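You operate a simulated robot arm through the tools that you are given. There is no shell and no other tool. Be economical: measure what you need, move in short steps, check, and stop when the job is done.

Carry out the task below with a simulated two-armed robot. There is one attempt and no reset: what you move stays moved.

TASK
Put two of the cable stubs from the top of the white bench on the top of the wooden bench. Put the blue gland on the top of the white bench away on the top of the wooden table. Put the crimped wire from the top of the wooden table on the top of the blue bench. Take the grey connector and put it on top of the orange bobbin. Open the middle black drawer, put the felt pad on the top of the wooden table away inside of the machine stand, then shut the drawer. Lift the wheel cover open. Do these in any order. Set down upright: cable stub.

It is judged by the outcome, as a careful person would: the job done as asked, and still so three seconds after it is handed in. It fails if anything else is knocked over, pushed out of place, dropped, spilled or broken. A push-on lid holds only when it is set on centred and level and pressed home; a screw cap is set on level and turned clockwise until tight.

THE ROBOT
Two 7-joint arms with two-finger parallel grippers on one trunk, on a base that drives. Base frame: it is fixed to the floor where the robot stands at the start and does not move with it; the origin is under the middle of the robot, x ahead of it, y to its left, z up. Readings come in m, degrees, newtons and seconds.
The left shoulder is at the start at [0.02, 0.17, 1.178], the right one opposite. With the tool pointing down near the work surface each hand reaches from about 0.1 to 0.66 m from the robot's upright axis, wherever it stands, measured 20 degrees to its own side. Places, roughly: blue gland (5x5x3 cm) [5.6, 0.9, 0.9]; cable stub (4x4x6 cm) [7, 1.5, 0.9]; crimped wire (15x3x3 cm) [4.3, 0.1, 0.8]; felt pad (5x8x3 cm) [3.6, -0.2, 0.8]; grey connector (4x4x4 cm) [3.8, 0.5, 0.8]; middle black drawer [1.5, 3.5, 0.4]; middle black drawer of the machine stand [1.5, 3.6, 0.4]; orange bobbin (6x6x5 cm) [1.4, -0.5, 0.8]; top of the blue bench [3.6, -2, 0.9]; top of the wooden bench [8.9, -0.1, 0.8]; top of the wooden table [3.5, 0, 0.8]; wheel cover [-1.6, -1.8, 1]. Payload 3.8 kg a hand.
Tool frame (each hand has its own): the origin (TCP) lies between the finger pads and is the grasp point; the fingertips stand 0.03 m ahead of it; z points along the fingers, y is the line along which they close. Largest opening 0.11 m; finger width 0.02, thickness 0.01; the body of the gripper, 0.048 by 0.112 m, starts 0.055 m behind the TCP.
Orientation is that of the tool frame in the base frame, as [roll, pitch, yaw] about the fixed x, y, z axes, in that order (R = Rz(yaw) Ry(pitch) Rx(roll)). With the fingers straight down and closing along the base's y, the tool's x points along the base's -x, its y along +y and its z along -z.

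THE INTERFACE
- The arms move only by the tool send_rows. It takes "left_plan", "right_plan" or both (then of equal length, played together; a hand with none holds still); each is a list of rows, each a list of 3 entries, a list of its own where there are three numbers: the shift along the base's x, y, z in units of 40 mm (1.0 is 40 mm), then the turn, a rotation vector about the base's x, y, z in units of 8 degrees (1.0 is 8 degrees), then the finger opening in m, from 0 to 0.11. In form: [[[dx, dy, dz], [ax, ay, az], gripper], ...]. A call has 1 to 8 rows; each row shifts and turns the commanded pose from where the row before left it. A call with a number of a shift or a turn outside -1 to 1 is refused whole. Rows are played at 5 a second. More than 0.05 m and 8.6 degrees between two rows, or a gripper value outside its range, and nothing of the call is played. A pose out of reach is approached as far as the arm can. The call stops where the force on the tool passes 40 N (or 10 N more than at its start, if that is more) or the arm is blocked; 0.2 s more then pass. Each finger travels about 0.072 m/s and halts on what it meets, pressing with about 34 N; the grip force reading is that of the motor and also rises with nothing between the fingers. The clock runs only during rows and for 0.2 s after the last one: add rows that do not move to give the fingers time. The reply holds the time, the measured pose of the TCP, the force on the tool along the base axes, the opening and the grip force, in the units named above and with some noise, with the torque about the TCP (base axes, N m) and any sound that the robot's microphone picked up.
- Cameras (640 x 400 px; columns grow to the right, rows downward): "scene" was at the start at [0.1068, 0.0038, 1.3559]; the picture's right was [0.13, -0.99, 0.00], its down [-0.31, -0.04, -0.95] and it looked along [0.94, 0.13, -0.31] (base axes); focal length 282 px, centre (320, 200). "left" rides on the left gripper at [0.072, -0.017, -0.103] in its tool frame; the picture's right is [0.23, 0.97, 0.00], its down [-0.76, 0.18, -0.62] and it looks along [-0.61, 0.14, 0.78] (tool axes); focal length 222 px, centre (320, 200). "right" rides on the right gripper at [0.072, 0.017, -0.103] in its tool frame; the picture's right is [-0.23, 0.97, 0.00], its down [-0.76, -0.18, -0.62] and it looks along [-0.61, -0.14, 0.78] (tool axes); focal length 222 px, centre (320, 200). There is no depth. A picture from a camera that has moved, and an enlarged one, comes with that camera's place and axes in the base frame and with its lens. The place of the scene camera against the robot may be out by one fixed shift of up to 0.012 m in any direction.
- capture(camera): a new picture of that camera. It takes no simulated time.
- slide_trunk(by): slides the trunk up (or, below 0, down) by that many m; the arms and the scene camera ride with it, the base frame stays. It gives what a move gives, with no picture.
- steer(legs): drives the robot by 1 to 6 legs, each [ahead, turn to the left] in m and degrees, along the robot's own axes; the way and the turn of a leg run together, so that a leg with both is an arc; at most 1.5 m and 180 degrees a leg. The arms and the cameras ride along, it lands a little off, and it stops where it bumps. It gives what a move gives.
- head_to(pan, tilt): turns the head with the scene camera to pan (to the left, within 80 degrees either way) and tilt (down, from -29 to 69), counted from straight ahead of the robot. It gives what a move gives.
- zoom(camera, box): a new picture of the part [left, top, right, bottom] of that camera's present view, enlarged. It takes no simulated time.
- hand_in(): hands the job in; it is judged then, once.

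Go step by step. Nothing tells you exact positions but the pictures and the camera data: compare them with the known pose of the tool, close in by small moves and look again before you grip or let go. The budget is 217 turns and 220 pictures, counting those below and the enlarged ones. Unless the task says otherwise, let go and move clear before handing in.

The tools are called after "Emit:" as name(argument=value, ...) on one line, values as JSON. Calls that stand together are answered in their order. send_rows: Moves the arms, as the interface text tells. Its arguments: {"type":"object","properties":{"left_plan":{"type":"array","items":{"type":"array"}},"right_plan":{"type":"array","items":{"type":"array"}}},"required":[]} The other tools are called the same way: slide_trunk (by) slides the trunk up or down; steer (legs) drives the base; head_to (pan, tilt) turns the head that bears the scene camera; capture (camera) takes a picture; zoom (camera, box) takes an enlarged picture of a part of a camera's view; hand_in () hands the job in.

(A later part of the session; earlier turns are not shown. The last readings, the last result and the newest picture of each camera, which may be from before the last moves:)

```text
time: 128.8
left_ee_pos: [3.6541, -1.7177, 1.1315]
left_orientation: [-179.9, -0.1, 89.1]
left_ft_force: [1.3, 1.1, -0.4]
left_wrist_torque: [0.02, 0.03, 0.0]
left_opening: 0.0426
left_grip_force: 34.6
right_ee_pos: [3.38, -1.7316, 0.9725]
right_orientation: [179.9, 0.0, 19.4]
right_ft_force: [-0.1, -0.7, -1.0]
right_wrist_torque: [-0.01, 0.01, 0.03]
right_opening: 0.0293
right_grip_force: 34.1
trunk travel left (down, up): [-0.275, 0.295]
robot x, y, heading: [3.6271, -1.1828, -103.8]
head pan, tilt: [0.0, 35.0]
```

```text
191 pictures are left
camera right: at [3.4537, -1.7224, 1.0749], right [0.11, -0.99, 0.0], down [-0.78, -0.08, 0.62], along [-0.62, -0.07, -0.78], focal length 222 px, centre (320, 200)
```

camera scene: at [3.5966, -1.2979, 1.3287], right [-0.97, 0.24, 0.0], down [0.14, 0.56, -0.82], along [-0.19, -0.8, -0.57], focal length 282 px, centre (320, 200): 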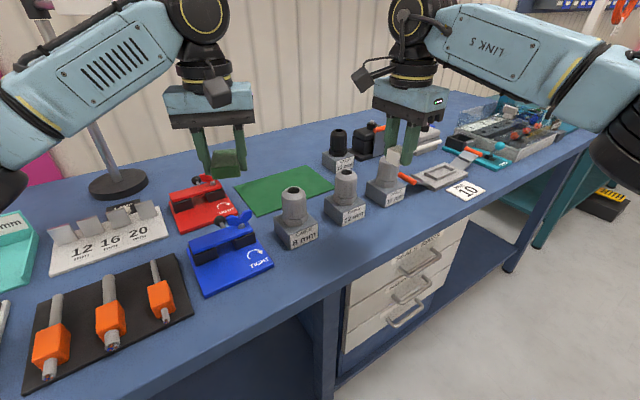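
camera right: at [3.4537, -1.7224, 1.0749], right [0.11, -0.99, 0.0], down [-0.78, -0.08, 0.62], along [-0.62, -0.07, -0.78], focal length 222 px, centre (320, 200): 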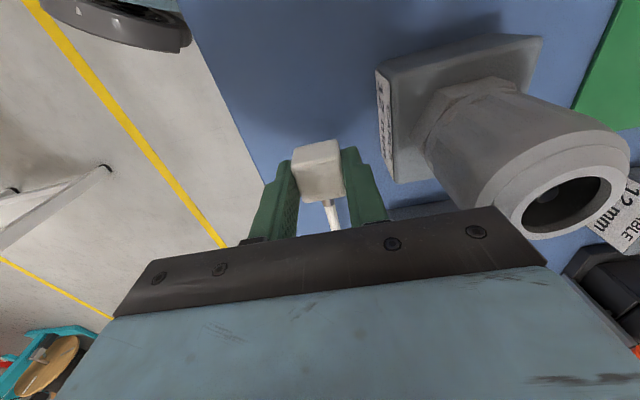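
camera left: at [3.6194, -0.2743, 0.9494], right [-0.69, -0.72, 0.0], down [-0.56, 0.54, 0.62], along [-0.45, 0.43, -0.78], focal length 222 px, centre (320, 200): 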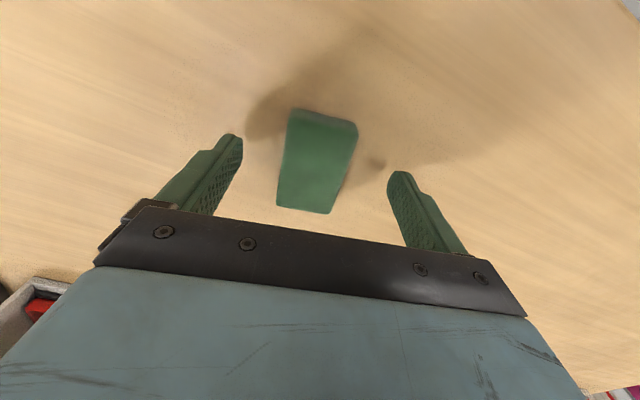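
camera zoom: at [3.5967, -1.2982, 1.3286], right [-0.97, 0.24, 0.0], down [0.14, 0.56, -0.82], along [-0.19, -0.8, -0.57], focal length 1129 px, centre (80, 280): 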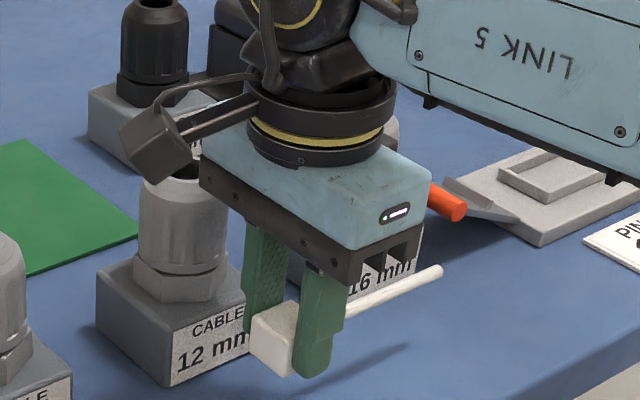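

The gripper would come within a centimetre of the 12 mm socket, so I shift 13 mm toward the edge and lower further.

Emit:
send_rows(right_plan=[[[-0.1, 0.31, 0], [0, 0, 0], 0.01], [[0, 0, -0.35], [0, 0, 0], 0.01], [[0, 0, -0.35], [0, 0, 0], 0.01]])

Emit:
zoom(camera="scene", box=[300, 150, 460, 250])

Emit:
capture(camera="right")

```text
time: 129.6
left_ee_pos: [3.6546, -1.7164, 1.132]
left_orientation: [180.0, -0.1, 89.2]
left_ft_force: [-0.1, -0.1, -0.4]
left_wrist_torque: [0.03, 0.02, 0.01]
left_opening: 0.0424
left_grip_force: 33.7
right_ee_pos: [3.3755, -1.7181, 0.9448]
right_orientation: [179.9, 0.0, 19.4]
right_ft_force: [-0.3, -0.8, -0.7]
right_wrist_torque: [0.04, -0.02, 0.01]
right_opening: 0.029
right_grip_force: 34.1
trunk travel left (down, up): [-0.275, 0.295]
robot x, y, heading: [3.6282, -1.1818, -103.8]
head pan, tilt: [0.0, 35.0]
```

```text
4.00 times, centred on (380, 200) of scene
camera zoom: at [3.5964, -1.2978, 1.3287], right [-0.97, 0.24, 0.0], down [0.14, 0.56, -0.82], along [-0.19, -0.8, -0.57], focal length 1129 px, centre (80, 200)
```

zoom: 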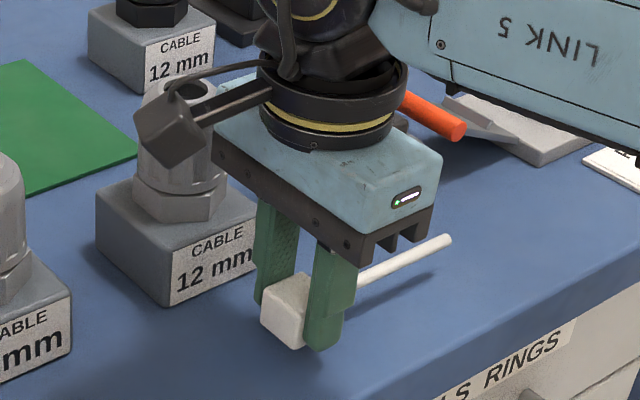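

```text
189 pictures are left
camera right: at [3.4491, -1.7098, 1.0473], right [0.11, -0.99, 0.0], down [-0.78, -0.08, 0.62], along [-0.62, -0.07, -0.78], focal length 222 px, centre (320, 200)
```

right: 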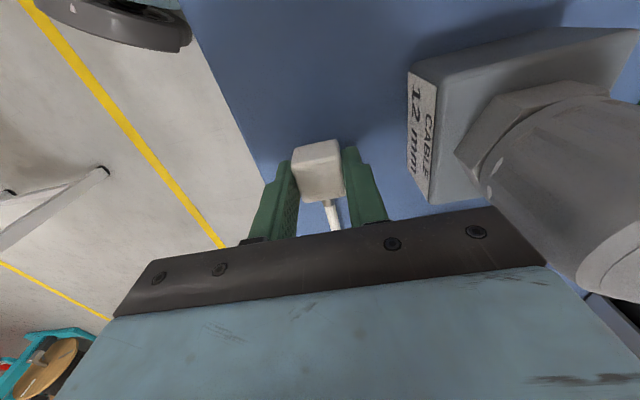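

About a centimetre still to go. I lower in tiny steps.

Emit:
send_rows(right_plan=[[[0, 0, -0.13], [0, 0, 0], 0.01], [[0, 0, -0.13], [0, 0, 0], 0.01]])

Emit:
zoom(camera="scene", box=[340, 190, 420, 240])

```text
time: 130.2
left_ee_pos: [3.6538, -1.7165, 1.1323]
left_orientation: [180.0, 0.0, 89.1]
left_ft_force: [-0.3, -0.2, -1.3]
left_wrist_torque: [0.07, 0.0, 0.0]
left_opening: 0.0424
left_grip_force: 34.0
right_ee_pos: [3.3756, -1.7201, 0.9345]
right_orientation: [179.9, 0.1, 19.5]
right_ft_force: [0.1, -0.3, -0.9]
right_wrist_torque: [-0.03, -0.01, 0.01]
right_opening: 0.0293
right_grip_force: 34.2
trunk travel left (down, up): [-0.275, 0.295]
robot x, y, heading: [3.6333, -1.1843, -103.7]
head pan, tilt: [0.0, 35.0]
```

```text
8.00 times, centred on (380, 215) of scene
camera zoom: at [3.5966, -1.2979, 1.3287], right [-0.97, 0.24, 0.0], down [0.14, 0.56, -0.82], along [-0.19, -0.8, -0.57], focal length 2257 px, centre (-160, 80)
```

zoom: 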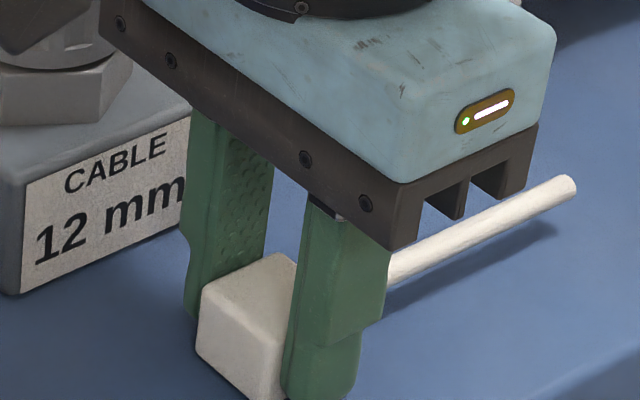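

Emit:
send_rows(right_plan=[[[0, 0, -0.1], [0, 0, 0], 0.01], [[0, 0, -0.08], [0, 0, 0], 0.01]])

Emit:
zoom(camera="scene", box=[340, 200, 420, 250])

```text
time: 130.8
left_ee_pos: [3.6557, -1.7146, 1.1344]
left_orientation: [-179.9, 0.0, 89.1]
left_ft_force: [-0.6, -0.1, 0.1]
left_wrist_torque: [-0.01, 0.0, 0.01]
left_opening: 0.0425
left_grip_force: 33.4
right_ee_pos: [3.3769, -1.7192, 0.932]
right_orientation: [179.5, 0.3, 19.3]
right_ft_force: [-2.7, 1.0, 30.2]
right_wrist_torque: [0.26, 0.05, 0.02]
right_opening: 0.0291
right_grip_force: 34.1
trunk travel left (down, up): [-0.275, 0.295]
robot x, y, heading: [3.6284, -1.1876, -103.9]
head pan, tilt: [0.0, 35.0]
```

```text
8.00 times, centred on (380, 225) of scene
camera zoom: at [3.5974, -1.2953, 1.3293], right [-0.97, 0.24, 0.0], down [0.14, 0.56, -0.82], along [-0.2, -0.8, -0.57], focal length 2257 px, centre (-160, 0)
```

zoom: 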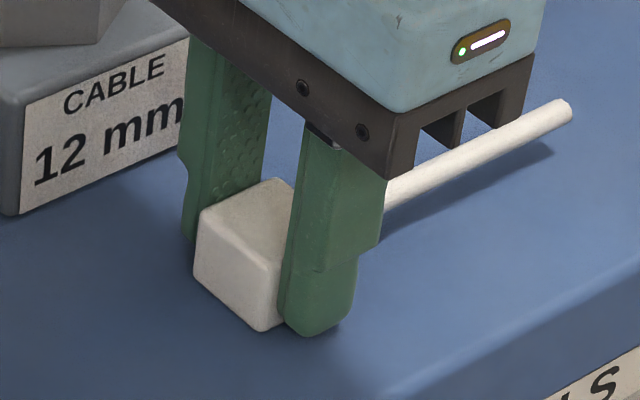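

It touches the bench. I ease up 2 mm, open and lift clear.

Emit:
send_rows(right_plan=[[[0, 0, 0.05], [0, 0, 0], 0.01], [[0, 0, 0], [0, 0, 0], 0.06], [[0, 0, 0], [0, 0, 0], 0.06], [[0, 0, 0], [0, 0, 0], 0.06], [[0, 0, 0.7], [0, 0, 0], 0.06], [[0, 0, 1], [0, 0, 0], 0.06], [[0, 0, 1], [0, 0, 0], 0.06], [[0, 0, 1], [0, 0, 0], 0.06]])

Emit:
capture(camera="scene")

```text
time: 132.6
left_ee_pos: [3.656, -1.7179, 1.133]
left_orientation: [180.0, -0.1, 89.1]
left_ft_force: [0.6, -0.9, -0.5]
left_wrist_torque: [0.01, 0.07, 0.0]
left_opening: 0.0424
left_grip_force: 34.3
right_ee_pos: [3.3748, -1.7177, 1.0777]
right_orientation: [-180.0, 0.1, 19.3]
right_ft_force: [0.4, 0.2, 0.3]
right_wrist_torque: [0.0, 0.0, 0.03]
right_opening: 0.0602
right_grip_force: 0.1
trunk travel left (down, up): [-0.275, 0.295]
robot x, y, heading: [3.6278, -1.1789, -103.6]
head pan, tilt: [0.0, 35.0]
```

```text
186 pictures are left
camera scene: at [3.597, -1.2976, 1.3287], right [-0.97, 0.24, 0.0], down [0.14, 0.56, -0.82], along [-0.2, -0.8, -0.57], focal length 282 px, centre (320, 200)
```

scene: 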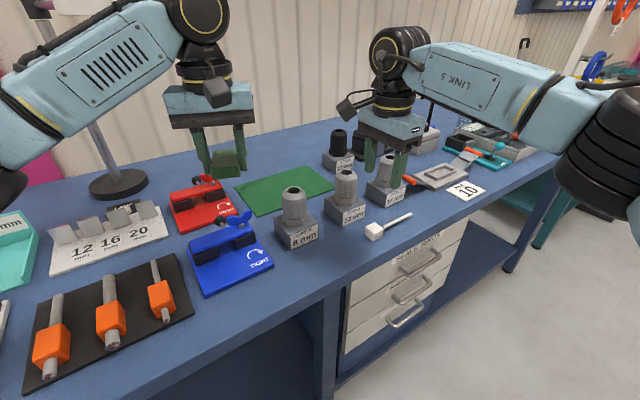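

The wire lies on the bench. I restore the right wrist, then drive back through the gap toward the machine stand with the pad.

Emit:
send_rows(right_plan=[[[0, 0, 0.9], [0, 0, 0], 0.06], [[0, 0, 0.9], [0, 0, 1], 0.06], [[0, 0, 0], [0, 0, 1], 0.06], [[0, 0, 0], [0, 0, 1], 0.06], [[0, 0, 0], [0, 0, 1], 0.06], [[0, 0.5, 0], [0, 0, 1], 0.06], [[0, 0.5, 0], [0, 0, 1], 0.06], [[0, 0.5, 0], [0, 0, 1], 0.06]], left_plan=[[[0, 0.5, 0], [0, 0, 0], 0.03], [[0, 0.5, 0], [0, 0, 0], 0.03], [[0, 0, 0], [0, 0, 0], 0.03], [[0, 0, 0], [0, 0, 0], 0.03], [[0, 0, 0], [0, 0, 0], 0.03], [[0, 0, 0], [0, 0, 0], 0.03], [[0, 0, 0], [0, 0, 0], 0.03], [[0, 0, 0], [0, 0, 0], 0.03]])

Emit:
steer(legs=[[0, -64.3], [1.366, 0], [0, -83], [1.5, 0], [0.6, 0]])

Emit:
head_to(pan=0, tilt=22)

Emit:
capture(camera="scene")

```text
time: 134.4
left_ee_pos: [3.6537, -1.6771, 1.1331]
left_orientation: [180.0, 0.0, 89.1]
left_ft_force: [-0.9, -0.3, -0.7]
left_wrist_torque: [0.02, 0.0, 0.02]
left_opening: 0.0423
left_grip_force: 34.1
right_ee_pos: [3.3743, -1.6595, 1.15]
right_orientation: [179.9, 0.1, 75.6]
right_ft_force: [-0.4, -0.6, 0.8]
right_wrist_torque: [-0.03, 0.0, 0.01]
right_opening: 0.0596
right_grip_force: 0.1
trunk travel left (down, up): [-0.275, 0.295]
robot x, y, heading: [3.625, -1.1789, -103.8]
head pan, tilt: [0.0, 35.0]
```

```text
time: 157.5
left_ee_pos: [1.2966, 0.8989, 1.1318]
left_orientation: [-180.0, -0.1, -56.8]
left_ft_force: [0.3, -1.1, -0.5]
left_wrist_torque: [0.02, 0.02, 0.06]
left_opening: 0.0426
left_grip_force: 34.1
right_ee_pos: [1.5383, 1.0395, 1.1498]
right_orientation: [179.9, 0.1, -70.5]
right_ft_force: [0.4, 1.1, 0.0]
right_wrist_torque: [-0.01, 0.0, 0.01]
right_opening: 0.0601
right_grip_force: 0.3
trunk travel left (down, up): [-0.275, 0.295]
robot x, y, heading: [1.5928, 0.5002, 110.2]
head pan, tilt: [0.0, 35.0]
```

```text
time: 158.3
left_ee_pos: [1.2973, 0.8974, 1.1327]
left_orientation: [179.9, 0.0, -56.8]
left_ft_force: [0.6, -0.1, -0.9]
left_wrist_torque: [-0.03, 0.02, 0.0]
left_opening: 0.0428
left_grip_force: 33.3
right_ee_pos: [1.5385, 1.0401, 1.1492]
right_orientation: [179.9, 0.1, -70.5]
right_ft_force: [-0.3, 0.5, -0.2]
right_wrist_torque: [0.02, -0.02, 0.03]
right_opening: 0.0601
right_grip_force: 0.0
trunk travel left (down, up): [-0.275, 0.295]
robot x, y, heading: [1.5941, 0.5045, 110.4]
head pan, tilt: [0.0, 22.0]
```

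```text
185 pictures are left
camera scene: at [1.5488, 0.6012, 1.3492], right [0.94, 0.35, 0.0], down [0.13, -0.35, -0.93], along [-0.32, 0.87, -0.38], focal length 282 px, centre (320, 200)
```

scene: 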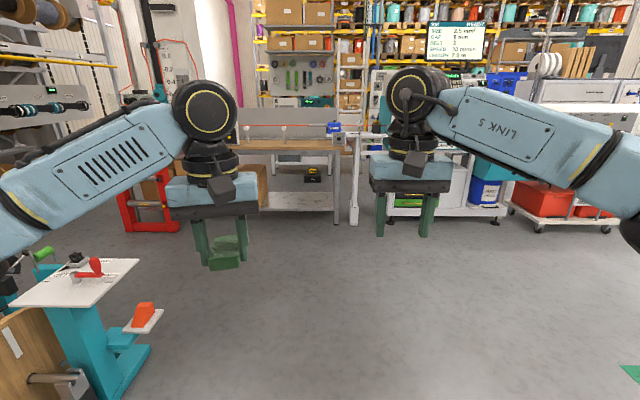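

The machine stand is ahead to the right, behind the right arm. I drive closer and look at its drawers.

Emit:
steer(legs=[[0, -22], [1.5, 0], [0.2, 0], [0, 22]])

Emit:
head_to(pan=0, tilt=40)

Emit:
capture(camera="scene")

```text
time: 169.3
left_ee_pos: [1.3577, 2.6117, 1.1324]
left_orientation: [-179.9, 0.0, -57.1]
left_ft_force: [-0.2, -0.3, 0.8]
left_wrist_torque: [0.0, -0.01, 0.0]
left_opening: 0.0423
left_grip_force: 34.3
right_ee_pos: [1.5998, 2.7519, 1.1498]
right_orientation: [179.9, 0.2, -70.9]
right_ft_force: [1.3, -0.1, 0.0]
right_wrist_torque: [-0.01, -0.02, 0.0]
right_opening: 0.0599
right_grip_force: 0.1
trunk travel left (down, up): [-0.275, 0.295]
robot x, y, heading: [1.6555, 2.215, 110.3]
head pan, tilt: [0.0, 22.0]
```

```text
time: 170.1
left_ee_pos: [1.3585, 2.6108, 1.133]
left_orientation: [-180.0, 0.0, -57.1]
left_ft_force: [0.0, 0.5, 0.2]
left_wrist_torque: [-0.01, -0.01, -0.02]
left_opening: 0.0427
left_grip_force: 34.1
right_ee_pos: [1.5992, 2.7509, 1.149]
right_orientation: [179.8, 0.1, -70.7]
right_ft_force: [0.4, 0.0, -0.6]
right_wrist_torque: [0.02, -0.03, 0.02]
right_opening: 0.0597
right_grip_force: 0.2
trunk travel left (down, up): [-0.275, 0.295]
robot x, y, heading: [1.6562, 2.2162, 109.7]
head pan, tilt: [0.0, 40.0]
```

```text
184 pictures are left
camera scene: at [1.611, 2.3062, 1.3212], right [0.94, 0.34, 0.0], down [0.22, -0.6, -0.77], along [-0.26, 0.72, -0.64], focal length 282 px, centre (320, 200)
```

scene: 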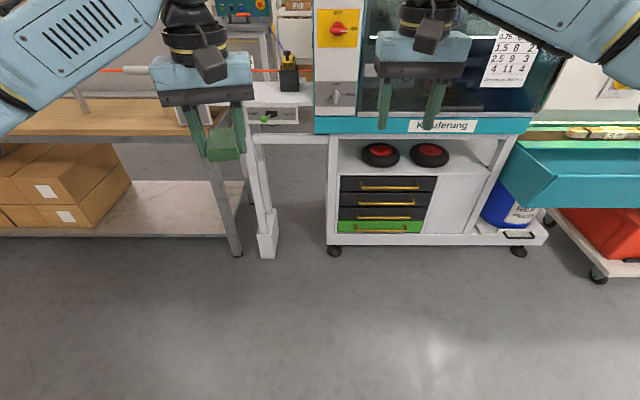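

Emit:
zoom(camera="scene", box=[300, 140, 460, 240])

```text
4.00 times, centred on (380, 190) of scene
camera zoom: at [1.611, 2.3062, 1.3212], right [0.94, 0.34, 0.0], down [0.22, -0.6, -0.77], along [-0.26, 0.72, -0.64], focal length 1129 px, centre (80, 240)
```

zoom: 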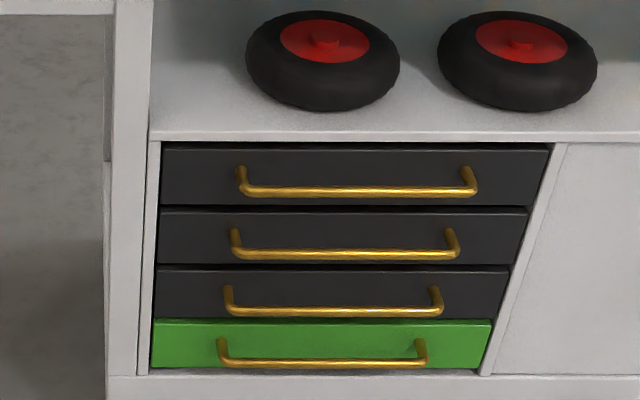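

Three black drawers with gold bar handles; the second is the middle one, its handle near (1.56, 3.43, 0.4). I shift right to centre on it and move closer.

Emit:
steer(legs=[[0, -90], [0.32, 0], [0, 90], [0.4, 0]])

Emit:
head_to(pan=0, tilt=50)

Emit:
capture(camera="scene")

```text
time: 182.0
left_ee_pos: [1.5035, 3.09, 1.1335]
left_orientation: [-180.0, -0.1, -55.6]
left_ft_force: [-0.5, 0.7, -0.2]
left_wrist_torque: [-0.03, 0.0, -0.03]
left_opening: 0.0427
left_grip_force: 33.9
right_ee_pos: [1.7413, 3.2363, 1.1491]
right_orientation: [179.9, 0.1, -69.2]
right_ft_force: [-1.5, 0.1, -0.3]
right_wrist_torque: [-0.01, -0.01, 0.0]
right_opening: 0.0601
right_grip_force: 0.0
trunk travel left (down, up): [-0.275, 0.295]
robot x, y, heading: [1.8103, 2.7015, 111.3]
head pan, tilt: [0.0, 40.0]
```

```text
time: 182.7
left_ee_pos: [1.5023, 3.0894, 1.1315]
left_orientation: [-180.0, -0.1, -55.5]
left_ft_force: [0.3, 0.9, 1.0]
left_wrist_torque: [0.0, -0.02, 0.0]
left_opening: 0.0425
left_grip_force: 33.9
right_ee_pos: [1.7411, 3.2361, 1.1503]
right_orientation: [179.8, 0.1, -69.4]
right_ft_force: [-0.4, -0.5, -0.3]
right_wrist_torque: [-0.02, 0.02, 0.0]
right_opening: 0.0601
right_grip_force: 0.0
trunk travel left (down, up): [-0.275, 0.295]
robot x, y, heading: [1.8109, 2.7055, 111.2]
head pan, tilt: [0.0, 50.0]
```

```text
182 pictures are left
camera scene: at [1.7659, 2.7837, 1.307], right [0.93, 0.37, 0.0], down [0.28, -0.71, -0.64], along [-0.24, 0.6, -0.77], focal length 282 px, centre (320, 200)
```

scene: 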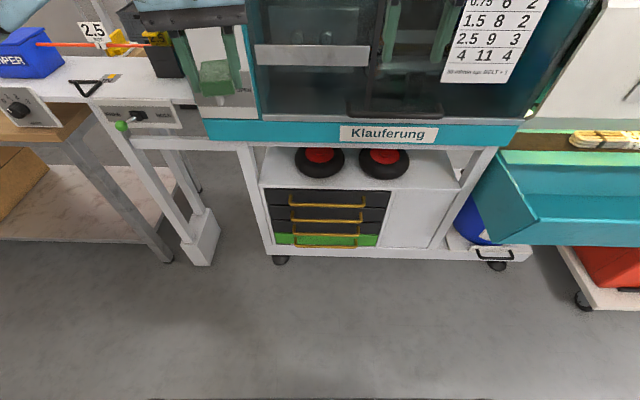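

The sill overhangs the drawers by about 0.1 m; the handle is ~0.75 m ahead, centred. I lower the trunk, then turn the right hand for gripping the bar from the front.

Emit:
slide_trunk(by=-0.27)

Emit:
send_rows(right_plan=[[[0.2, -0.5, 0], [0, 0, -1], 0.06], [[0.2, -0.5, 0], [0, 0, -1], 0.06], [[0, 0, -0.5], [0, 0, -1], 0.06], [[0, 0, -0.5], [0, 0, -1], 0.06], [[0, 0, -0.5], [0, 0, -1], 0.06], [[0, 0, -0.5], [0, 0, -1], 0.06], [[0, 0, -0.5], [0, 0, -1], 0.06], [[0, 0, -0.5], [0, 0, -1], 0.06]])

```text
time: 185.5
left_ee_pos: [1.5025, 3.0903, 0.8626]
left_orientation: [-180.0, 0.0, -55.7]
left_ft_force: [-0.8, 0.8, -0.1]
left_wrist_torque: [-0.03, 0.02, -0.01]
left_opening: 0.0426
left_grip_force: 33.7
right_ee_pos: [1.7404, 3.2353, 0.8796]
right_orientation: [179.9, 0.2, -69.2]
right_ft_force: [-0.2, -0.3, 0.8]
right_wrist_torque: [-0.02, 0.01, -0.02]
right_opening: 0.0601
right_grip_force: 0.1
trunk travel left (down, up): [-0.005, 0.565]
robot x, y, heading: [1.8105, 2.7008, 111.4]
head pan, tilt: [0.0, 50.0]
```

```text
time: 187.3
left_ee_pos: [1.5043, 3.0895, 0.8633]
left_orientation: [-179.9, 0.0, -55.6]
left_ft_force: [0.5, -0.3, -0.7]
left_wrist_torque: [0.0, 0.02, 0.01]
left_opening: 0.0424
left_grip_force: 33.5
right_ee_pos: [1.7578, 3.1963, 0.7598]
right_orientation: [179.9, 0.1, -133.5]
right_ft_force: [-0.6, 0.1, -0.9]
right_wrist_torque: [0.01, 0.0, 0.0]
right_opening: 0.06
right_grip_force: 0.1
trunk travel left (down, up): [-0.005, 0.565]
robot x, y, heading: [1.8105, 2.698, 111.4]
head pan, tilt: [0.0, 50.0]
```

Emit:
send_rows(right_plan=[[[0, 0, -0.5], [0, 0, -1], 0.06], [[0, 0, -0.5], [0, 0, -1], 0.06], [[0, 0, -0.5], [0, 0, -1], 0.06], [[0, 0, -0.5], [0.932, 0.362, -0.15], 0.06], [[0, 0, -0.5], [0.932, 0.362, 0], 0.06], [[0, 0, -0.5], [0.932, 0.362, 0], 0.06], [[0, 0, -0.5], [0.932, 0.362, 0], 0.06], [[0, 0, -0.5], [0.932, 0.362, 0], 0.06]])

Emit:
capture(camera="right")

Emit:
capture(camera="scene")

```text
time: 189.1
left_ee_pos: [1.5029, 3.0903, 0.8621]
left_orientation: [179.9, 0.0, -55.7]
left_ft_force: [0.3, 0.4, 0.2]
left_wrist_torque: [-0.02, -0.02, -0.02]
left_opening: 0.0422
left_grip_force: 34.4
right_ee_pos: [1.7575, 3.1959, 0.5996]
right_orientation: [139.8, 0.2, -158.7]
right_ft_force: [0.9, -0.1, -0.1]
right_wrist_torque: [-0.03, 0.04, 0.04]
right_opening: 0.0599
right_grip_force: 0.0
trunk travel left (down, up): [-0.005, 0.565]
robot x, y, heading: [1.809, 2.6992, 111.4]
head pan, tilt: [0.0, 50.0]
```

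```text
181 pictures are left
camera right: at [1.7087, 3.1206, 0.6884], right [-0.06, 0.78, 0.63], down [0.9, -0.23, 0.36], along [0.42, 0.59, -0.69], focal length 222 px, centre (320, 200)
```

right: 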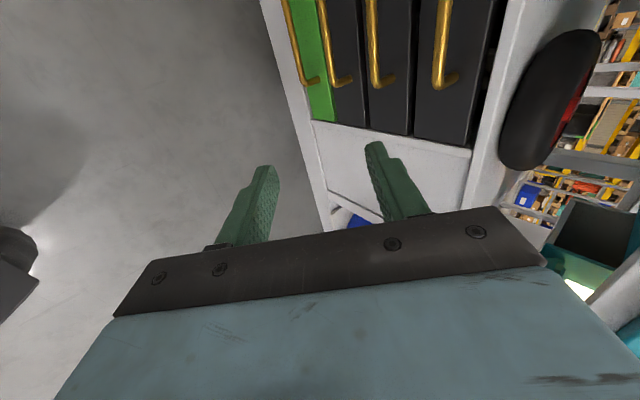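

```text
180 pictures are left
camera scene: at [1.7659, 2.7838, 1.037], right [0.93, 0.37, 0.0], down [0.28, -0.71, -0.64], along [-0.24, 0.6, -0.77], focal length 282 px, centre (320, 200)
```

scene: 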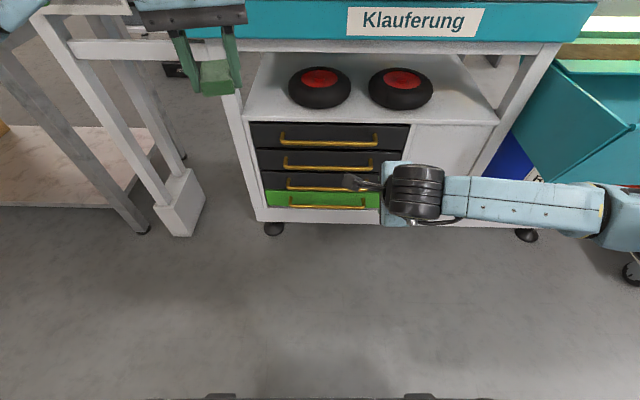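

Triangulating, the middle bar is at about (1.55, 3.39, 0.43). I bring the right hand to 0.1 m in front of it, pitched 25° down.

Emit:
send_rows(right_plan=[[[-0.575, 0.615, -0.6], [0.583, 0.226, 0], 0.07], [[-0.575, 0.615, -0.6], [0.583, 0.226, 0], 0.07], [[-0.575, 0.615, -0.6], [0.583, 0.226, 0], 0.07], [[-0.575, 0.615, -0.6], [0.583, 0.226, 0], 0.07], [[-0.575, 0.615, -0.6], [0.583, 0.226, 0], 0.07]])

Emit:
capture(camera="right")

Emit:
zoom(camera="scene", box=[240, 110, 480, 260])

```text
time: 190.3
left_ee_pos: [1.5039, 3.0903, 0.8629]
left_orientation: [180.0, 0.0, -55.6]
left_ft_force: [-0.7, 0.3, -0.1]
left_wrist_torque: [-0.02, -0.03, 0.0]
left_opening: 0.0425
left_grip_force: 34.0
right_ee_pos: [1.6227, 3.3238, 0.4852]
right_orientation: [115.8, 0.6, -159.4]
right_ft_force: [0.7, 0.6, 0.9]
right_wrist_torque: [-0.02, -0.04, 0.0]
right_opening: 0.07
right_grip_force: 0.0
right hand out of reach, approached as far as the arm can: row 5
trunk travel left (down, up): [-0.005, 0.565]
robot x, y, heading: [1.8088, 2.7011, 111.3]
head pan, tilt: [0.0, 50.0]
```

```text
179 pictures are left
camera right: at [1.5844, 3.2177, 0.5436], right [0.06, 0.47, 0.88], down [0.94, -0.33, 0.12], along [0.35, 0.82, -0.46], focal length 222 px, centre (320, 200)
```

right: 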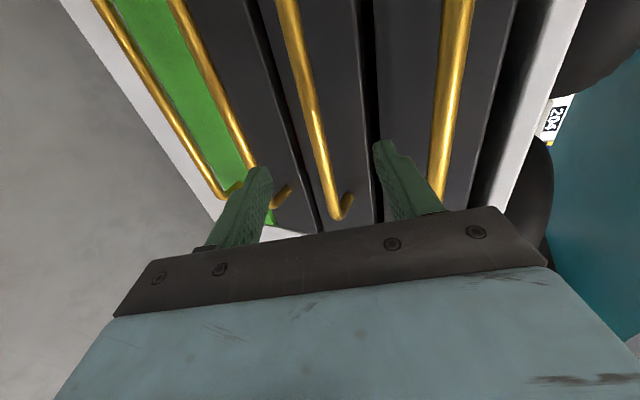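

```text
2.67 times, centred on (360, 185) of scene
camera zoom: at [1.7658, 2.7838, 1.0369], right [0.93, 0.37, 0.0], down [0.28, -0.71, -0.64], along [-0.24, 0.6, -0.77], focal length 752 px, centre (213, 240)
```

zoom: 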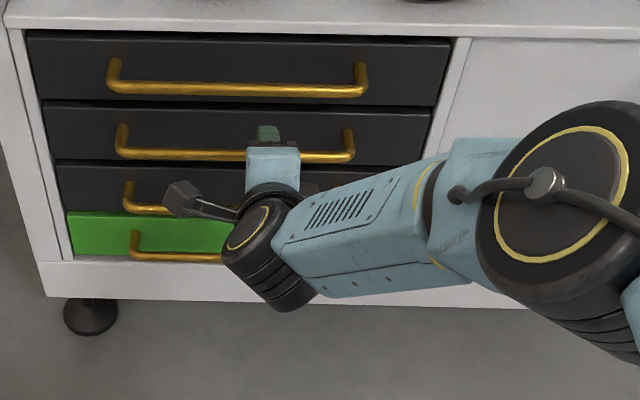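

The middle bar is between the fingers in view. I lower the hand to bar height, then creep the base forward so the bar enters the grip.

Emit:
send_rows(right_plan=[[[0, 0, -0.6], [0, 0, 0], 0.09], [[0, 0, -0.5], [0, 0, 0], 0.09], [[0, 0, 0], [0, 0, 0], 0.09]])

Emit:
capture(camera="right")

```text
time: 191.1
left_ee_pos: [1.5031, 3.0903, 0.8616]
left_orientation: [179.9, 0.0, -55.6]
left_ft_force: [1.2, 0.1, 0.1]
left_wrist_torque: [-0.04, 0.0, -0.02]
left_opening: 0.0424
left_grip_force: 33.5
right_ee_pos: [1.6149, 3.3263, 0.4544]
right_orientation: [115.0, 0.3, -158.8]
right_ft_force: [-0.5, 0.3, -0.8]
right_wrist_torque: [-0.01, 0.0, 0.02]
right_opening: 0.0898
right_grip_force: 0.2
right hand out of reach, approached as far as the arm can: row 1, 2
trunk travel left (down, up): [-0.005, 0.565]
robot x, y, heading: [1.8102, 2.6999, 111.5]
head pan, tilt: [0.0, 50.0]
```

```text
177 pictures are left
camera right: at [1.5789, 3.2202, 0.512], right [0.06, 0.46, 0.88], down [0.94, -0.32, 0.11], along [0.33, 0.83, -0.46], focal length 222 px, centre (320, 200)
```

right: 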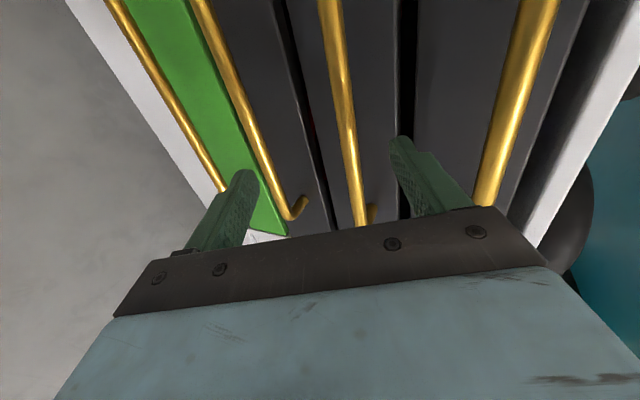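

Bar is at z≈0.438 and inside the opening. I creep the base forward 0.07 m.

Emit:
steer(legs=[[0.07, 0]])

Emit:
capture(camera="right")

```text
time: 192.1
left_ee_pos: [1.4823, 3.1428, 0.8621]
left_orientation: [179.9, -0.2, -55.6]
left_ft_force: [0.3, 0.0, 0.1]
left_wrist_torque: [-0.02, -0.01, 0.02]
left_opening: 0.0423
left_grip_force: 34.4
right_ee_pos: [1.5971, 3.376, 0.453]
right_orientation: [114.5, 0.4, -159.6]
right_ft_force: [7.3, -12.5, 7.4]
right_wrist_torque: [0.86, 0.36, -0.24]
right_opening: 0.0904
right_grip_force: 0.4
trunk travel left (down, up): [-0.005, 0.565]
robot x, y, heading: [1.7905, 2.7533, 111.4]
head pan, tilt: [0.0, 50.0]
stopped in leg 1: the force on the tool passed its limit at 161 N (the readings are from after the stop); the commanded pose is now the measured one
```

```text
176 pictures are left
camera right: at [1.5581, 3.2692, 0.5101], right [0.07, 0.46, 0.89], down [0.94, -0.34, 0.1], along [0.34, 0.82, -0.45], focal length 222 px, centre (320, 200)
```

right: 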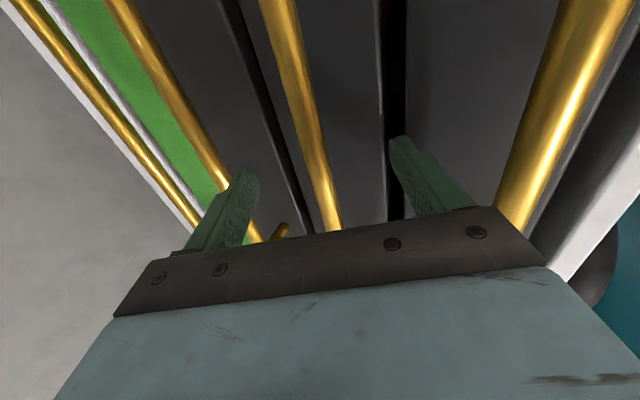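

The upper fingertip met the drawer face; the bar is already between the fingers. I close the grip on it.

Emit:
send_rows(right_plan=[[[0, 0, 0], [0, 0, 0], 0.0], [[0, 0, 0], [0, 0, 0], 0.0], [[0, 0, 0], [0, 0, 0], 0.0], [[0, 0, 0], [0, 0, 0], 0.0], [[0, 0, 0], [0, 0, 0], 0.0], [[0, 0, 0], [0, 0, 0], 0.0], [[0, 0, 0], [0, 0, 0], 0.0]])

Emit:
capture(camera="right")

Emit:
capture(camera="scene")

```text
time: 193.7
left_ee_pos: [1.4825, 3.1436, 0.8613]
left_orientation: [179.8, -0.1, -55.6]
left_ft_force: [0.9, -0.5, 0.2]
left_wrist_torque: [0.02, 0.04, -0.01]
left_opening: 0.0425
left_grip_force: 34.4
right_ee_pos: [1.5959, 3.3768, 0.4541]
right_orientation: [114.5, 0.2, -159.6]
right_ft_force: [-0.6, 1.7, 8.5]
right_wrist_torque: [-0.12, 0.59, -0.19]
right_opening: 0.0136
right_grip_force: 44.8
trunk travel left (down, up): [-0.005, 0.565]
robot x, y, heading: [1.7844, 2.7568, 111.4]
head pan, tilt: [0.0, 50.0]
```

```text
175 pictures are left
camera right: at [1.5578, 3.2705, 0.5105], right [0.07, 0.46, 0.89], down [0.94, -0.34, 0.1], along [0.34, 0.82, -0.45], focal length 222 px, centre (320, 200)
```

right: 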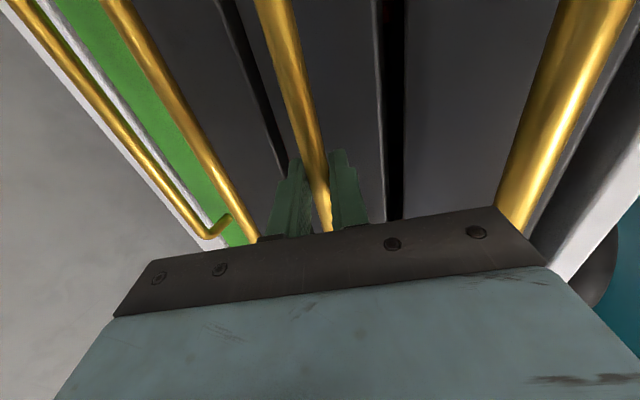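

```text
174 pictures are left
camera scene: at [1.7455, 2.8364, 1.0371], right [0.93, 0.36, 0.0], down [0.28, -0.71, -0.64], along [-0.23, 0.6, -0.77], focal length 282 px, centre (320, 200)
```

scene: 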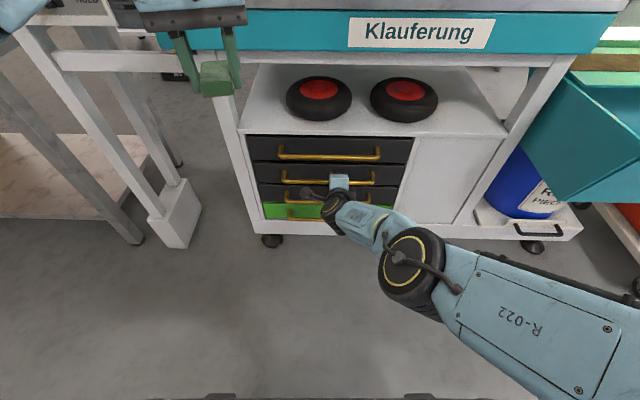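

The bar is firmly gripped. I pull the drawer straight out with the arm.

Emit:
send_rows(right_plan=[[[0.33, -0.84, 0], [0, 0, 0], 0.0], [[0.33, -0.84, 0], [0, 0, 0], 0.0], [[0.33, -0.84, 0], [0, 0, 0], 0.0], [[0.33, -0.84, 0], [0, 0, 0], 0.0], [[0.33, -0.84, 0], [0, 0, 0], 0.0], [[0.33, -0.84, 0], [0, 0, 0], 0.0]])

Emit:
capture(camera="scene")

```text
time: 194.3
left_ee_pos: [1.4829, 3.1443, 0.8611]
left_orientation: [179.9, -0.2, -55.6]
left_ft_force: [-0.5, 0.5, 0.1]
left_wrist_torque: [-0.01, -0.04, 0.0]
left_opening: 0.0425
left_grip_force: 34.0
right_ee_pos: [1.5979, 3.3716, 0.4536]
right_orientation: [113.2, 0.8, -160.7]
right_ft_force: [-2.5, 4.0, 5.1]
right_wrist_torque: [-0.19, 0.68, -0.04]
right_opening: 0.0139
right_grip_force: 44.9
right hand out of reach, approached as far as the arm can: row 1, 2
trunk travel left (down, up): [-0.005, 0.565]
robot x, y, heading: [1.7817, 2.7519, 111.4]
head pan, tilt: [0.0, 50.0]
stopped in row 2 (right hand): the force on the tool passed its limit at 46 N (the readings are from after the stop); the commanded pose is now the measured one
```

```text
173 pictures are left
camera scene: at [1.7453, 2.8373, 1.0367], right [0.93, 0.36, 0.0], down [0.28, -0.71, -0.64], along [-0.23, 0.6, -0.77], focal length 282 px, centre (320, 200)
```

scene: 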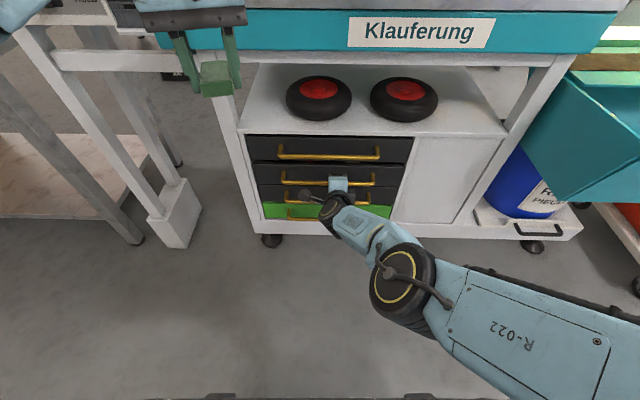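

The arm is at a wrist limit for pulling, so I'll pull by reversing the base.

Emit:
steer(legs=[[-0.22, 0]])

Emit:
capture(camera="scene")

```text
time: 195.9
left_ee_pos: [1.562, 2.9398, 0.8611]
left_orientation: [180.0, -0.1, -55.7]
left_ft_force: [-0.5, 0.7, -1.1]
left_wrist_torque: [-0.02, -0.02, 0.0]
left_opening: 0.0427
left_grip_force: 33.7
right_ee_pos: [1.6722, 3.163, 0.4534]
right_orientation: [113.5, 0.7, -160.1]
right_ft_force: [-23.7, -6.5, 16.0]
right_wrist_torque: [-0.22, 1.01, 1.01]
right_opening: 0.014
right_grip_force: 44.9
trunk travel left (down, up): [-0.005, 0.565]
robot x, y, heading: [1.8681, 2.5536, 111.2]
head pan, tilt: [0.0, 50.0]
```

```text
172 pictures are left
camera scene: at [1.8246, 2.6314, 1.0371], right [0.93, 0.36, 0.0], down [0.28, -0.71, -0.64], along [-0.23, 0.6, -0.77], focal length 282 px, centre (320, 200)
```

scene: 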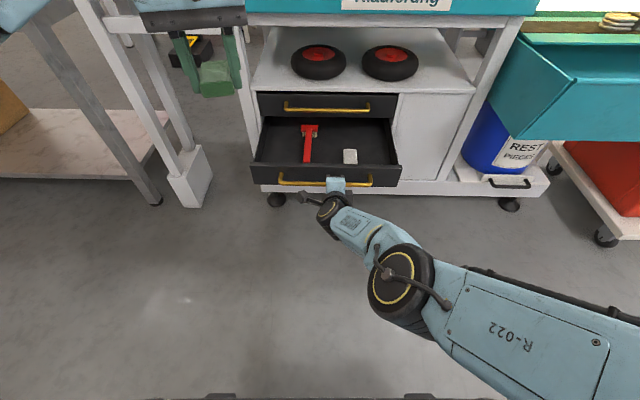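

The drawer is open about 0.22 m with free room inside. I release the bar, back off and raise the right hand.

Emit:
send_rows(right_plan=[[[0, 0, 0], [0, 0, 0], 0.05], [[0, 0, 0], [0, 0, 0], 0.06], [[0, 0, 0], [0, 0, 0], 0.06], [[0, 0, 0], [0, 0, 0], 0.06]])

Emit:
steer(legs=[[-0.12, 0]])

Emit:
capture(camera="scene")

```text
time: 196.9
left_ee_pos: [1.5638, 2.9404, 0.8602]
left_orientation: [179.9, -0.2, -55.6]
left_ft_force: [0.6, 0.0, -0.1]
left_wrist_torque: [0.02, 0.0, -0.01]
left_opening: 0.0424
left_grip_force: 33.8
right_ee_pos: [1.6725, 3.1624, 0.4529]
right_orientation: [113.5, 0.4, -160.2]
right_ft_force: [0.3, -0.1, 0.3]
right_wrist_torque: [-0.01, -0.05, 0.01]
right_opening: 0.0598
right_grip_force: 0.0
trunk travel left (down, up): [-0.005, 0.565]
robot x, y, heading: [1.8643, 2.5507, 111.3]
head pan, tilt: [0.0, 50.0]
```

```text
time: 198.2
left_ee_pos: [1.6059, 2.8289, 0.8613]
left_orientation: [179.8, -0.2, -55.7]
left_ft_force: [-1.0, -0.2, 0.2]
left_wrist_torque: [-0.02, -0.01, 0.0]
left_opening: 0.0425
left_grip_force: 34.4
right_ee_pos: [1.7151, 3.0523, 0.4528]
right_orientation: [113.5, 0.5, -160.2]
right_ft_force: [0.5, 0.5, -0.6]
right_wrist_torque: [-0.04, -0.01, 0.01]
right_opening: 0.06
right_grip_force: 0.0
trunk travel left (down, up): [-0.005, 0.565]
robot x, y, heading: [1.9116, 2.4379, 111.2]
head pan, tilt: [0.0, 50.0]
```

```text
171 pictures are left
camera scene: at [1.8683, 2.5217, 1.037], right [0.93, 0.36, 0.0], down [0.28, -0.71, -0.64], along [-0.23, 0.6, -0.77], focal length 282 px, centre (320, 200)
```

scene: 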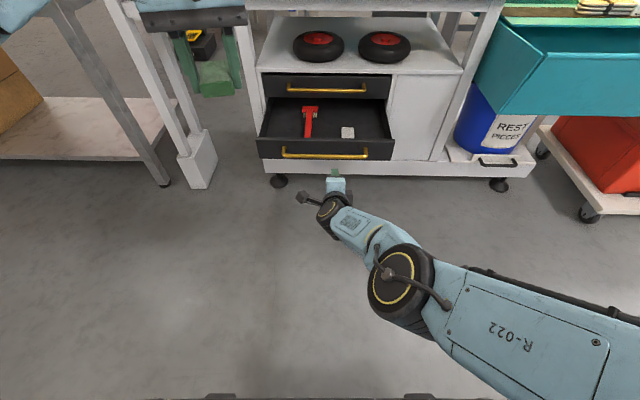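

The drawer holds a red tool and a white box with space between. I move the right hand up, back and aside before bringing the pad over.

Emit:
send_rows(right_plan=[[[0.3, 0.1, 1], [-0.47, -0.18, 0], 0.06], [[0.3, 0.1, 1], [-0.47, -0.18, 0], 0.06], [[0.5, 0, 0.9], [-0.47, -0.18, 0], 0.06], [[0.5, 0, 0.9], [-0.47, -0.18, 0], 0.06], [[0.6, -0.4, 0.8], [-0.47, -0.18, 0], 0.06], [[0.6, -0.6, 0.8], [-0.47, -0.18, 0], 0.06], [[0.6, -0.6, 0.5], [0, 0, 0], 0.06]], left_plan=[[[0, 0, 0], [0, 0, -0.6], 0.03], [[0, 0, 0], [0, 0, -0.6], 0.03], [[0, 0, 0], [0, 0, -0.5], 0.03], [[0, 0, 0], [0, 0, 0], 0.03], [[0, 0, 0], [0, 0, 0], 0.03], [[0, 0, 0], [0, 0, 0], 0.03], [[0, 0, 0], [0, 0, 0], 0.03]])

Emit:
capture(camera="scene")

```text
time: 199.8
left_ee_pos: [1.6065, 2.8293, 0.8611]
left_orientation: [179.9, -0.2, -69.3]
left_ft_force: [-0.4, 0.5, -0.5]
left_wrist_torque: [0.01, 0.02, 0.03]
left_opening: 0.0424
left_grip_force: 34.0
right_ee_pos: [1.715, 3.1196, 0.5408]
right_orientation: [131.8, 0.9, -160.0]
right_ft_force: [0.6, -0.1, 0.3]
right_wrist_torque: [-0.04, -0.01, 0.0]
right_opening: 0.06
right_grip_force: 0.0
right hand out of reach, approached as far as the arm can: row 1, 2, 3, 4, 5, 6, 7
trunk travel left (down, up): [-0.005, 0.565]
robot x, y, heading: [1.9121, 2.4387, 111.0]
head pan, tilt: [0.0, 50.0]
```

```text
170 pictures are left
camera scene: at [1.8682, 2.5217, 1.0369], right [0.93, 0.36, 0.0], down [0.28, -0.71, -0.64], along [-0.23, 0.6, -0.77], focal length 282 px, centre (320, 200)
```

scene: 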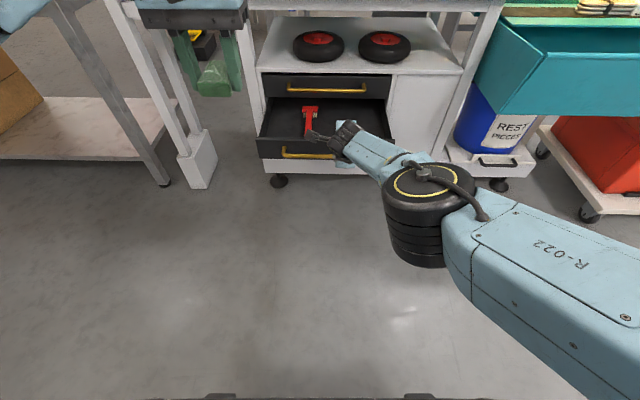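

Emit:
send_rows(right_plan=[[[0.6, 0.2, 0.3], [-0.47, -0.18, 0], 0.06], [[0.6, -0.3, 0.3], [-0.47, -0.18, 0], 0.06], [[0.6, -0.8, 0.3], [0, 0, 0], 0.06], [[0.6, -0.8, 0.3], [0, 0, 0], 0.06], [[0.6, -0.8, 0.3], [0, 0, 0], 0.06], [[0.6, -0.8, 0], [0, 0, 0], 0.06]])

Emit:
capture(camera="scene")

```text
time: 201.2
left_ee_pos: [1.6069, 2.8289, 0.8598]
left_orientation: [179.9, -0.2, -69.3]
left_ft_force: [0.3, 0.9, -0.8]
left_wrist_torque: [-0.01, -0.04, -0.02]
left_opening: 0.0424
left_grip_force: 34.1
right_ee_pos: [1.7496, 3.1348, 0.548]
right_orientation: [139.9, 1.0, -159.8]
right_ft_force: [0.3, 0.2, -0.1]
right_wrist_torque: [0.0, 0.0, -0.01]
right_opening: 0.0602
right_grip_force: 0.0
right hand out of reach, approached as far as the arm can: row 1, 2, 3, 4, 5, 6
trunk travel left (down, up): [-0.005, 0.565]
robot x, y, heading: [1.9113, 2.4349, 111.2]
head pan, tilt: [0.0, 50.0]
```

```text
169 pictures are left
camera scene: at [1.8682, 2.5217, 1.037], right [0.93, 0.36, 0.0], down [0.28, -0.71, -0.64], along [-0.23, 0.6, -0.77], focal length 282 px, centre (320, 200)
```

scene: 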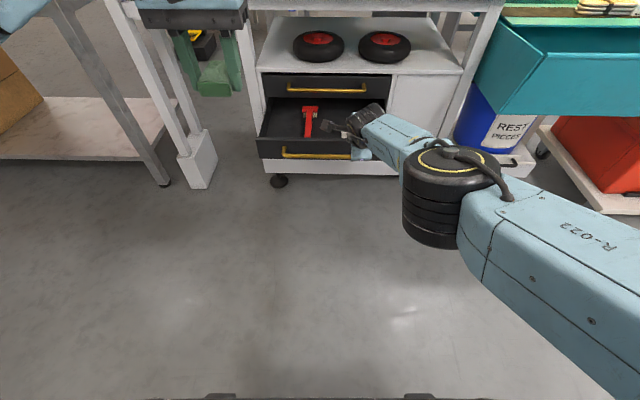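

The right arm is near a joint limit in this posture. I rotate the hand back toward pointing straight down, without translating.

Emit:
send_rows(right_plan=[[[0, 0, 0.3], [-0.8, -0.31, 0], 0.06], [[0, 0, 0.3], [-0.8, -0.31, 0], 0.06], [[0, 0, 0.3], [-0.8, -0.31, 0], 0.06], [[0, 0, 0.3], [-0.8, -0.31, 0], 0.06], [[0, 0, 0.3], [-0.6, -0.24, 0.5], 0.06], [[0, 0, 0.3], [0, 0, 1], 0.06], [[0, 0, 0.3], [0, 0, 1], 0.06], [[0, 0, 0.3], [0, 0, 1], 0.06]])

```text
time: 203.0
left_ee_pos: [1.6065, 2.8283, 0.8596]
left_orientation: [180.0, -0.2, -69.3]
left_ft_force: [0.2, -0.3, -0.3]
left_wrist_torque: [-0.01, -0.01, 0.04]
left_opening: 0.0424
left_grip_force: 33.9
right_ee_pos: [1.7791, 3.0956, 0.6374]
right_orientation: [169.1, 1.2, -131.2]
right_ft_force: [0.3, 0.0, 1.2]
right_wrist_torque: [0.01, -0.01, 0.05]
right_opening: 0.0598
right_grip_force: 0.0
right hand out of reach, approached as far as the arm can: row 1, 2, 3, 4, 5, 7
trunk travel left (down, up): [-0.005, 0.565]
robot x, y, heading: [1.9117, 2.4377, 111.3]
head pan, tilt: [0.0, 50.0]
```

Emit:
send_rows(right_plan=[[[0, 0, 0.5], [-0.5, -0.2, 0.7], 0.06], [[0.8, -0.7, 0.5], [-0.5, -0.2, 0.7], 0.06], [[0.8, -0.7, 0.5], [0, 0, 0.7], 0.06], [[0.8, -0.7, 0.5], [0, 0, 0.7], 0.06], [[0.8, -0.7, 0.5], [0, 0, 0.7], 0.06], [[0.8, -0.7, 0.5], [0, 0, 0.7], 0.06]])

Emit:
capture(camera="scene")

```text
time: 204.4
left_ee_pos: [1.6056, 2.8297, 0.8598]
left_orientation: [179.9, -0.1, -69.3]
left_ft_force: [0.6, -0.5, -0.8]
left_wrist_torque: [-0.02, 0.03, -0.05]
left_opening: 0.0425
left_grip_force: 34.1
right_ee_pos: [1.8683, 3.1054, 0.7515]
right_orientation: [176.2, -3.6, -97.6]
right_ft_force: [-0.8, -0.4, -0.4]
right_wrist_torque: [0.0, -0.02, 0.0]
right_opening: 0.0602
right_grip_force: 0.0
right hand out of reach, approached as far as the arm can: row 1, 2, 3, 4, 5, 6
trunk travel left (down, up): [-0.005, 0.565]
robot x, y, heading: [1.9134, 2.4384, 111.2]
head pan, tilt: [0.0, 50.0]
```

```text
168 pictures are left
camera scene: at [1.8685, 2.5216, 1.037], right [0.93, 0.36, 0.0], down [0.28, -0.71, -0.64], along [-0.23, 0.6, -0.77], focal length 282 px, centre (320, 200)
```

scene: 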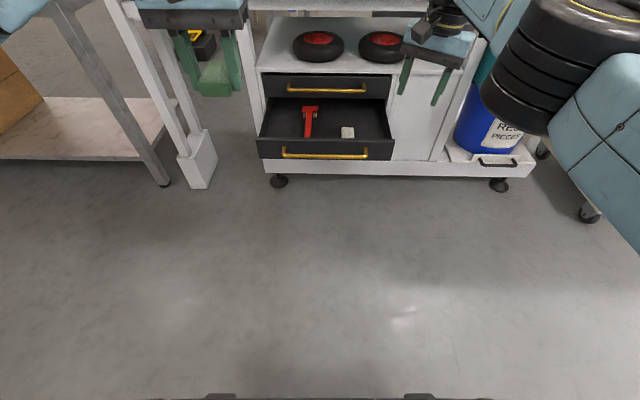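

Emit:
send_rows(right_plan=[[[0, 0, 0.9], [0, 0, 0.9], 0.06], [[0, 0, 0.9], [0, 0, 0.9], 0.06], [[0, 0, 0.9], [0, 0, 0.9], 0.06], [[0, -0.5, 0.6], [0, 0, 0.8], 0.06], [[0.4, -0.8, 0.3], [0, 0, 0], 0.06], [[0.4, -0.8, 0], [0, 0, 0], 0.06], [[0.4, -0.8, 0], [0, 0, 0], 0.06]])

Emit:
capture(camera="scene")

```text
time: 206.0
left_ee_pos: [1.6056, 2.8287, 0.8608]
left_orientation: [180.0, -0.3, -69.4]
left_ft_force: [0.3, -0.2, 0.4]
left_wrist_torque: [0.0, -0.02, 0.01]
left_opening: 0.0425
left_grip_force: 33.7
right_ee_pos: [1.9289, 2.9713, 0.8932]
right_orientation: [176.3, -3.4, -69.8]
right_ft_force: [0.7, -0.1, 1.0]
right_wrist_torque: [0.01, -0.02, 0.0]
right_opening: 0.0604
right_grip_force: 0.1
right hand out of reach, approached as far as the arm can: row 1, 2, 3
trunk travel left (down, up): [-0.005, 0.565]
robot x, y, heading: [1.9082, 2.4403, 111.0]
head pan, tilt: [0.0, 50.0]
```

```text
167 pictures are left
camera scene: at [1.8683, 2.5217, 1.037], right [0.93, 0.36, 0.0], down [0.28, -0.71, -0.64], along [-0.23, 0.6, -0.77], focal length 282 px, centre (320, 200)
```

scene: 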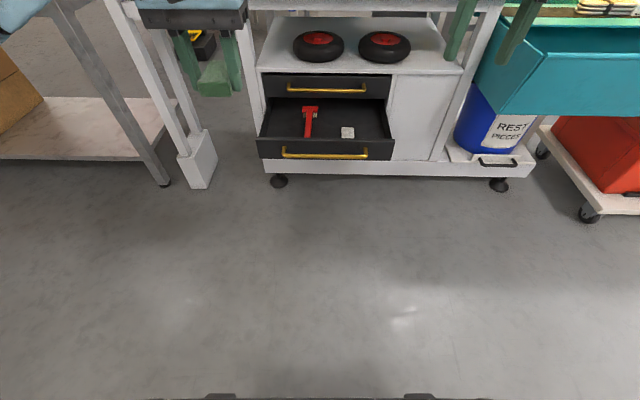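

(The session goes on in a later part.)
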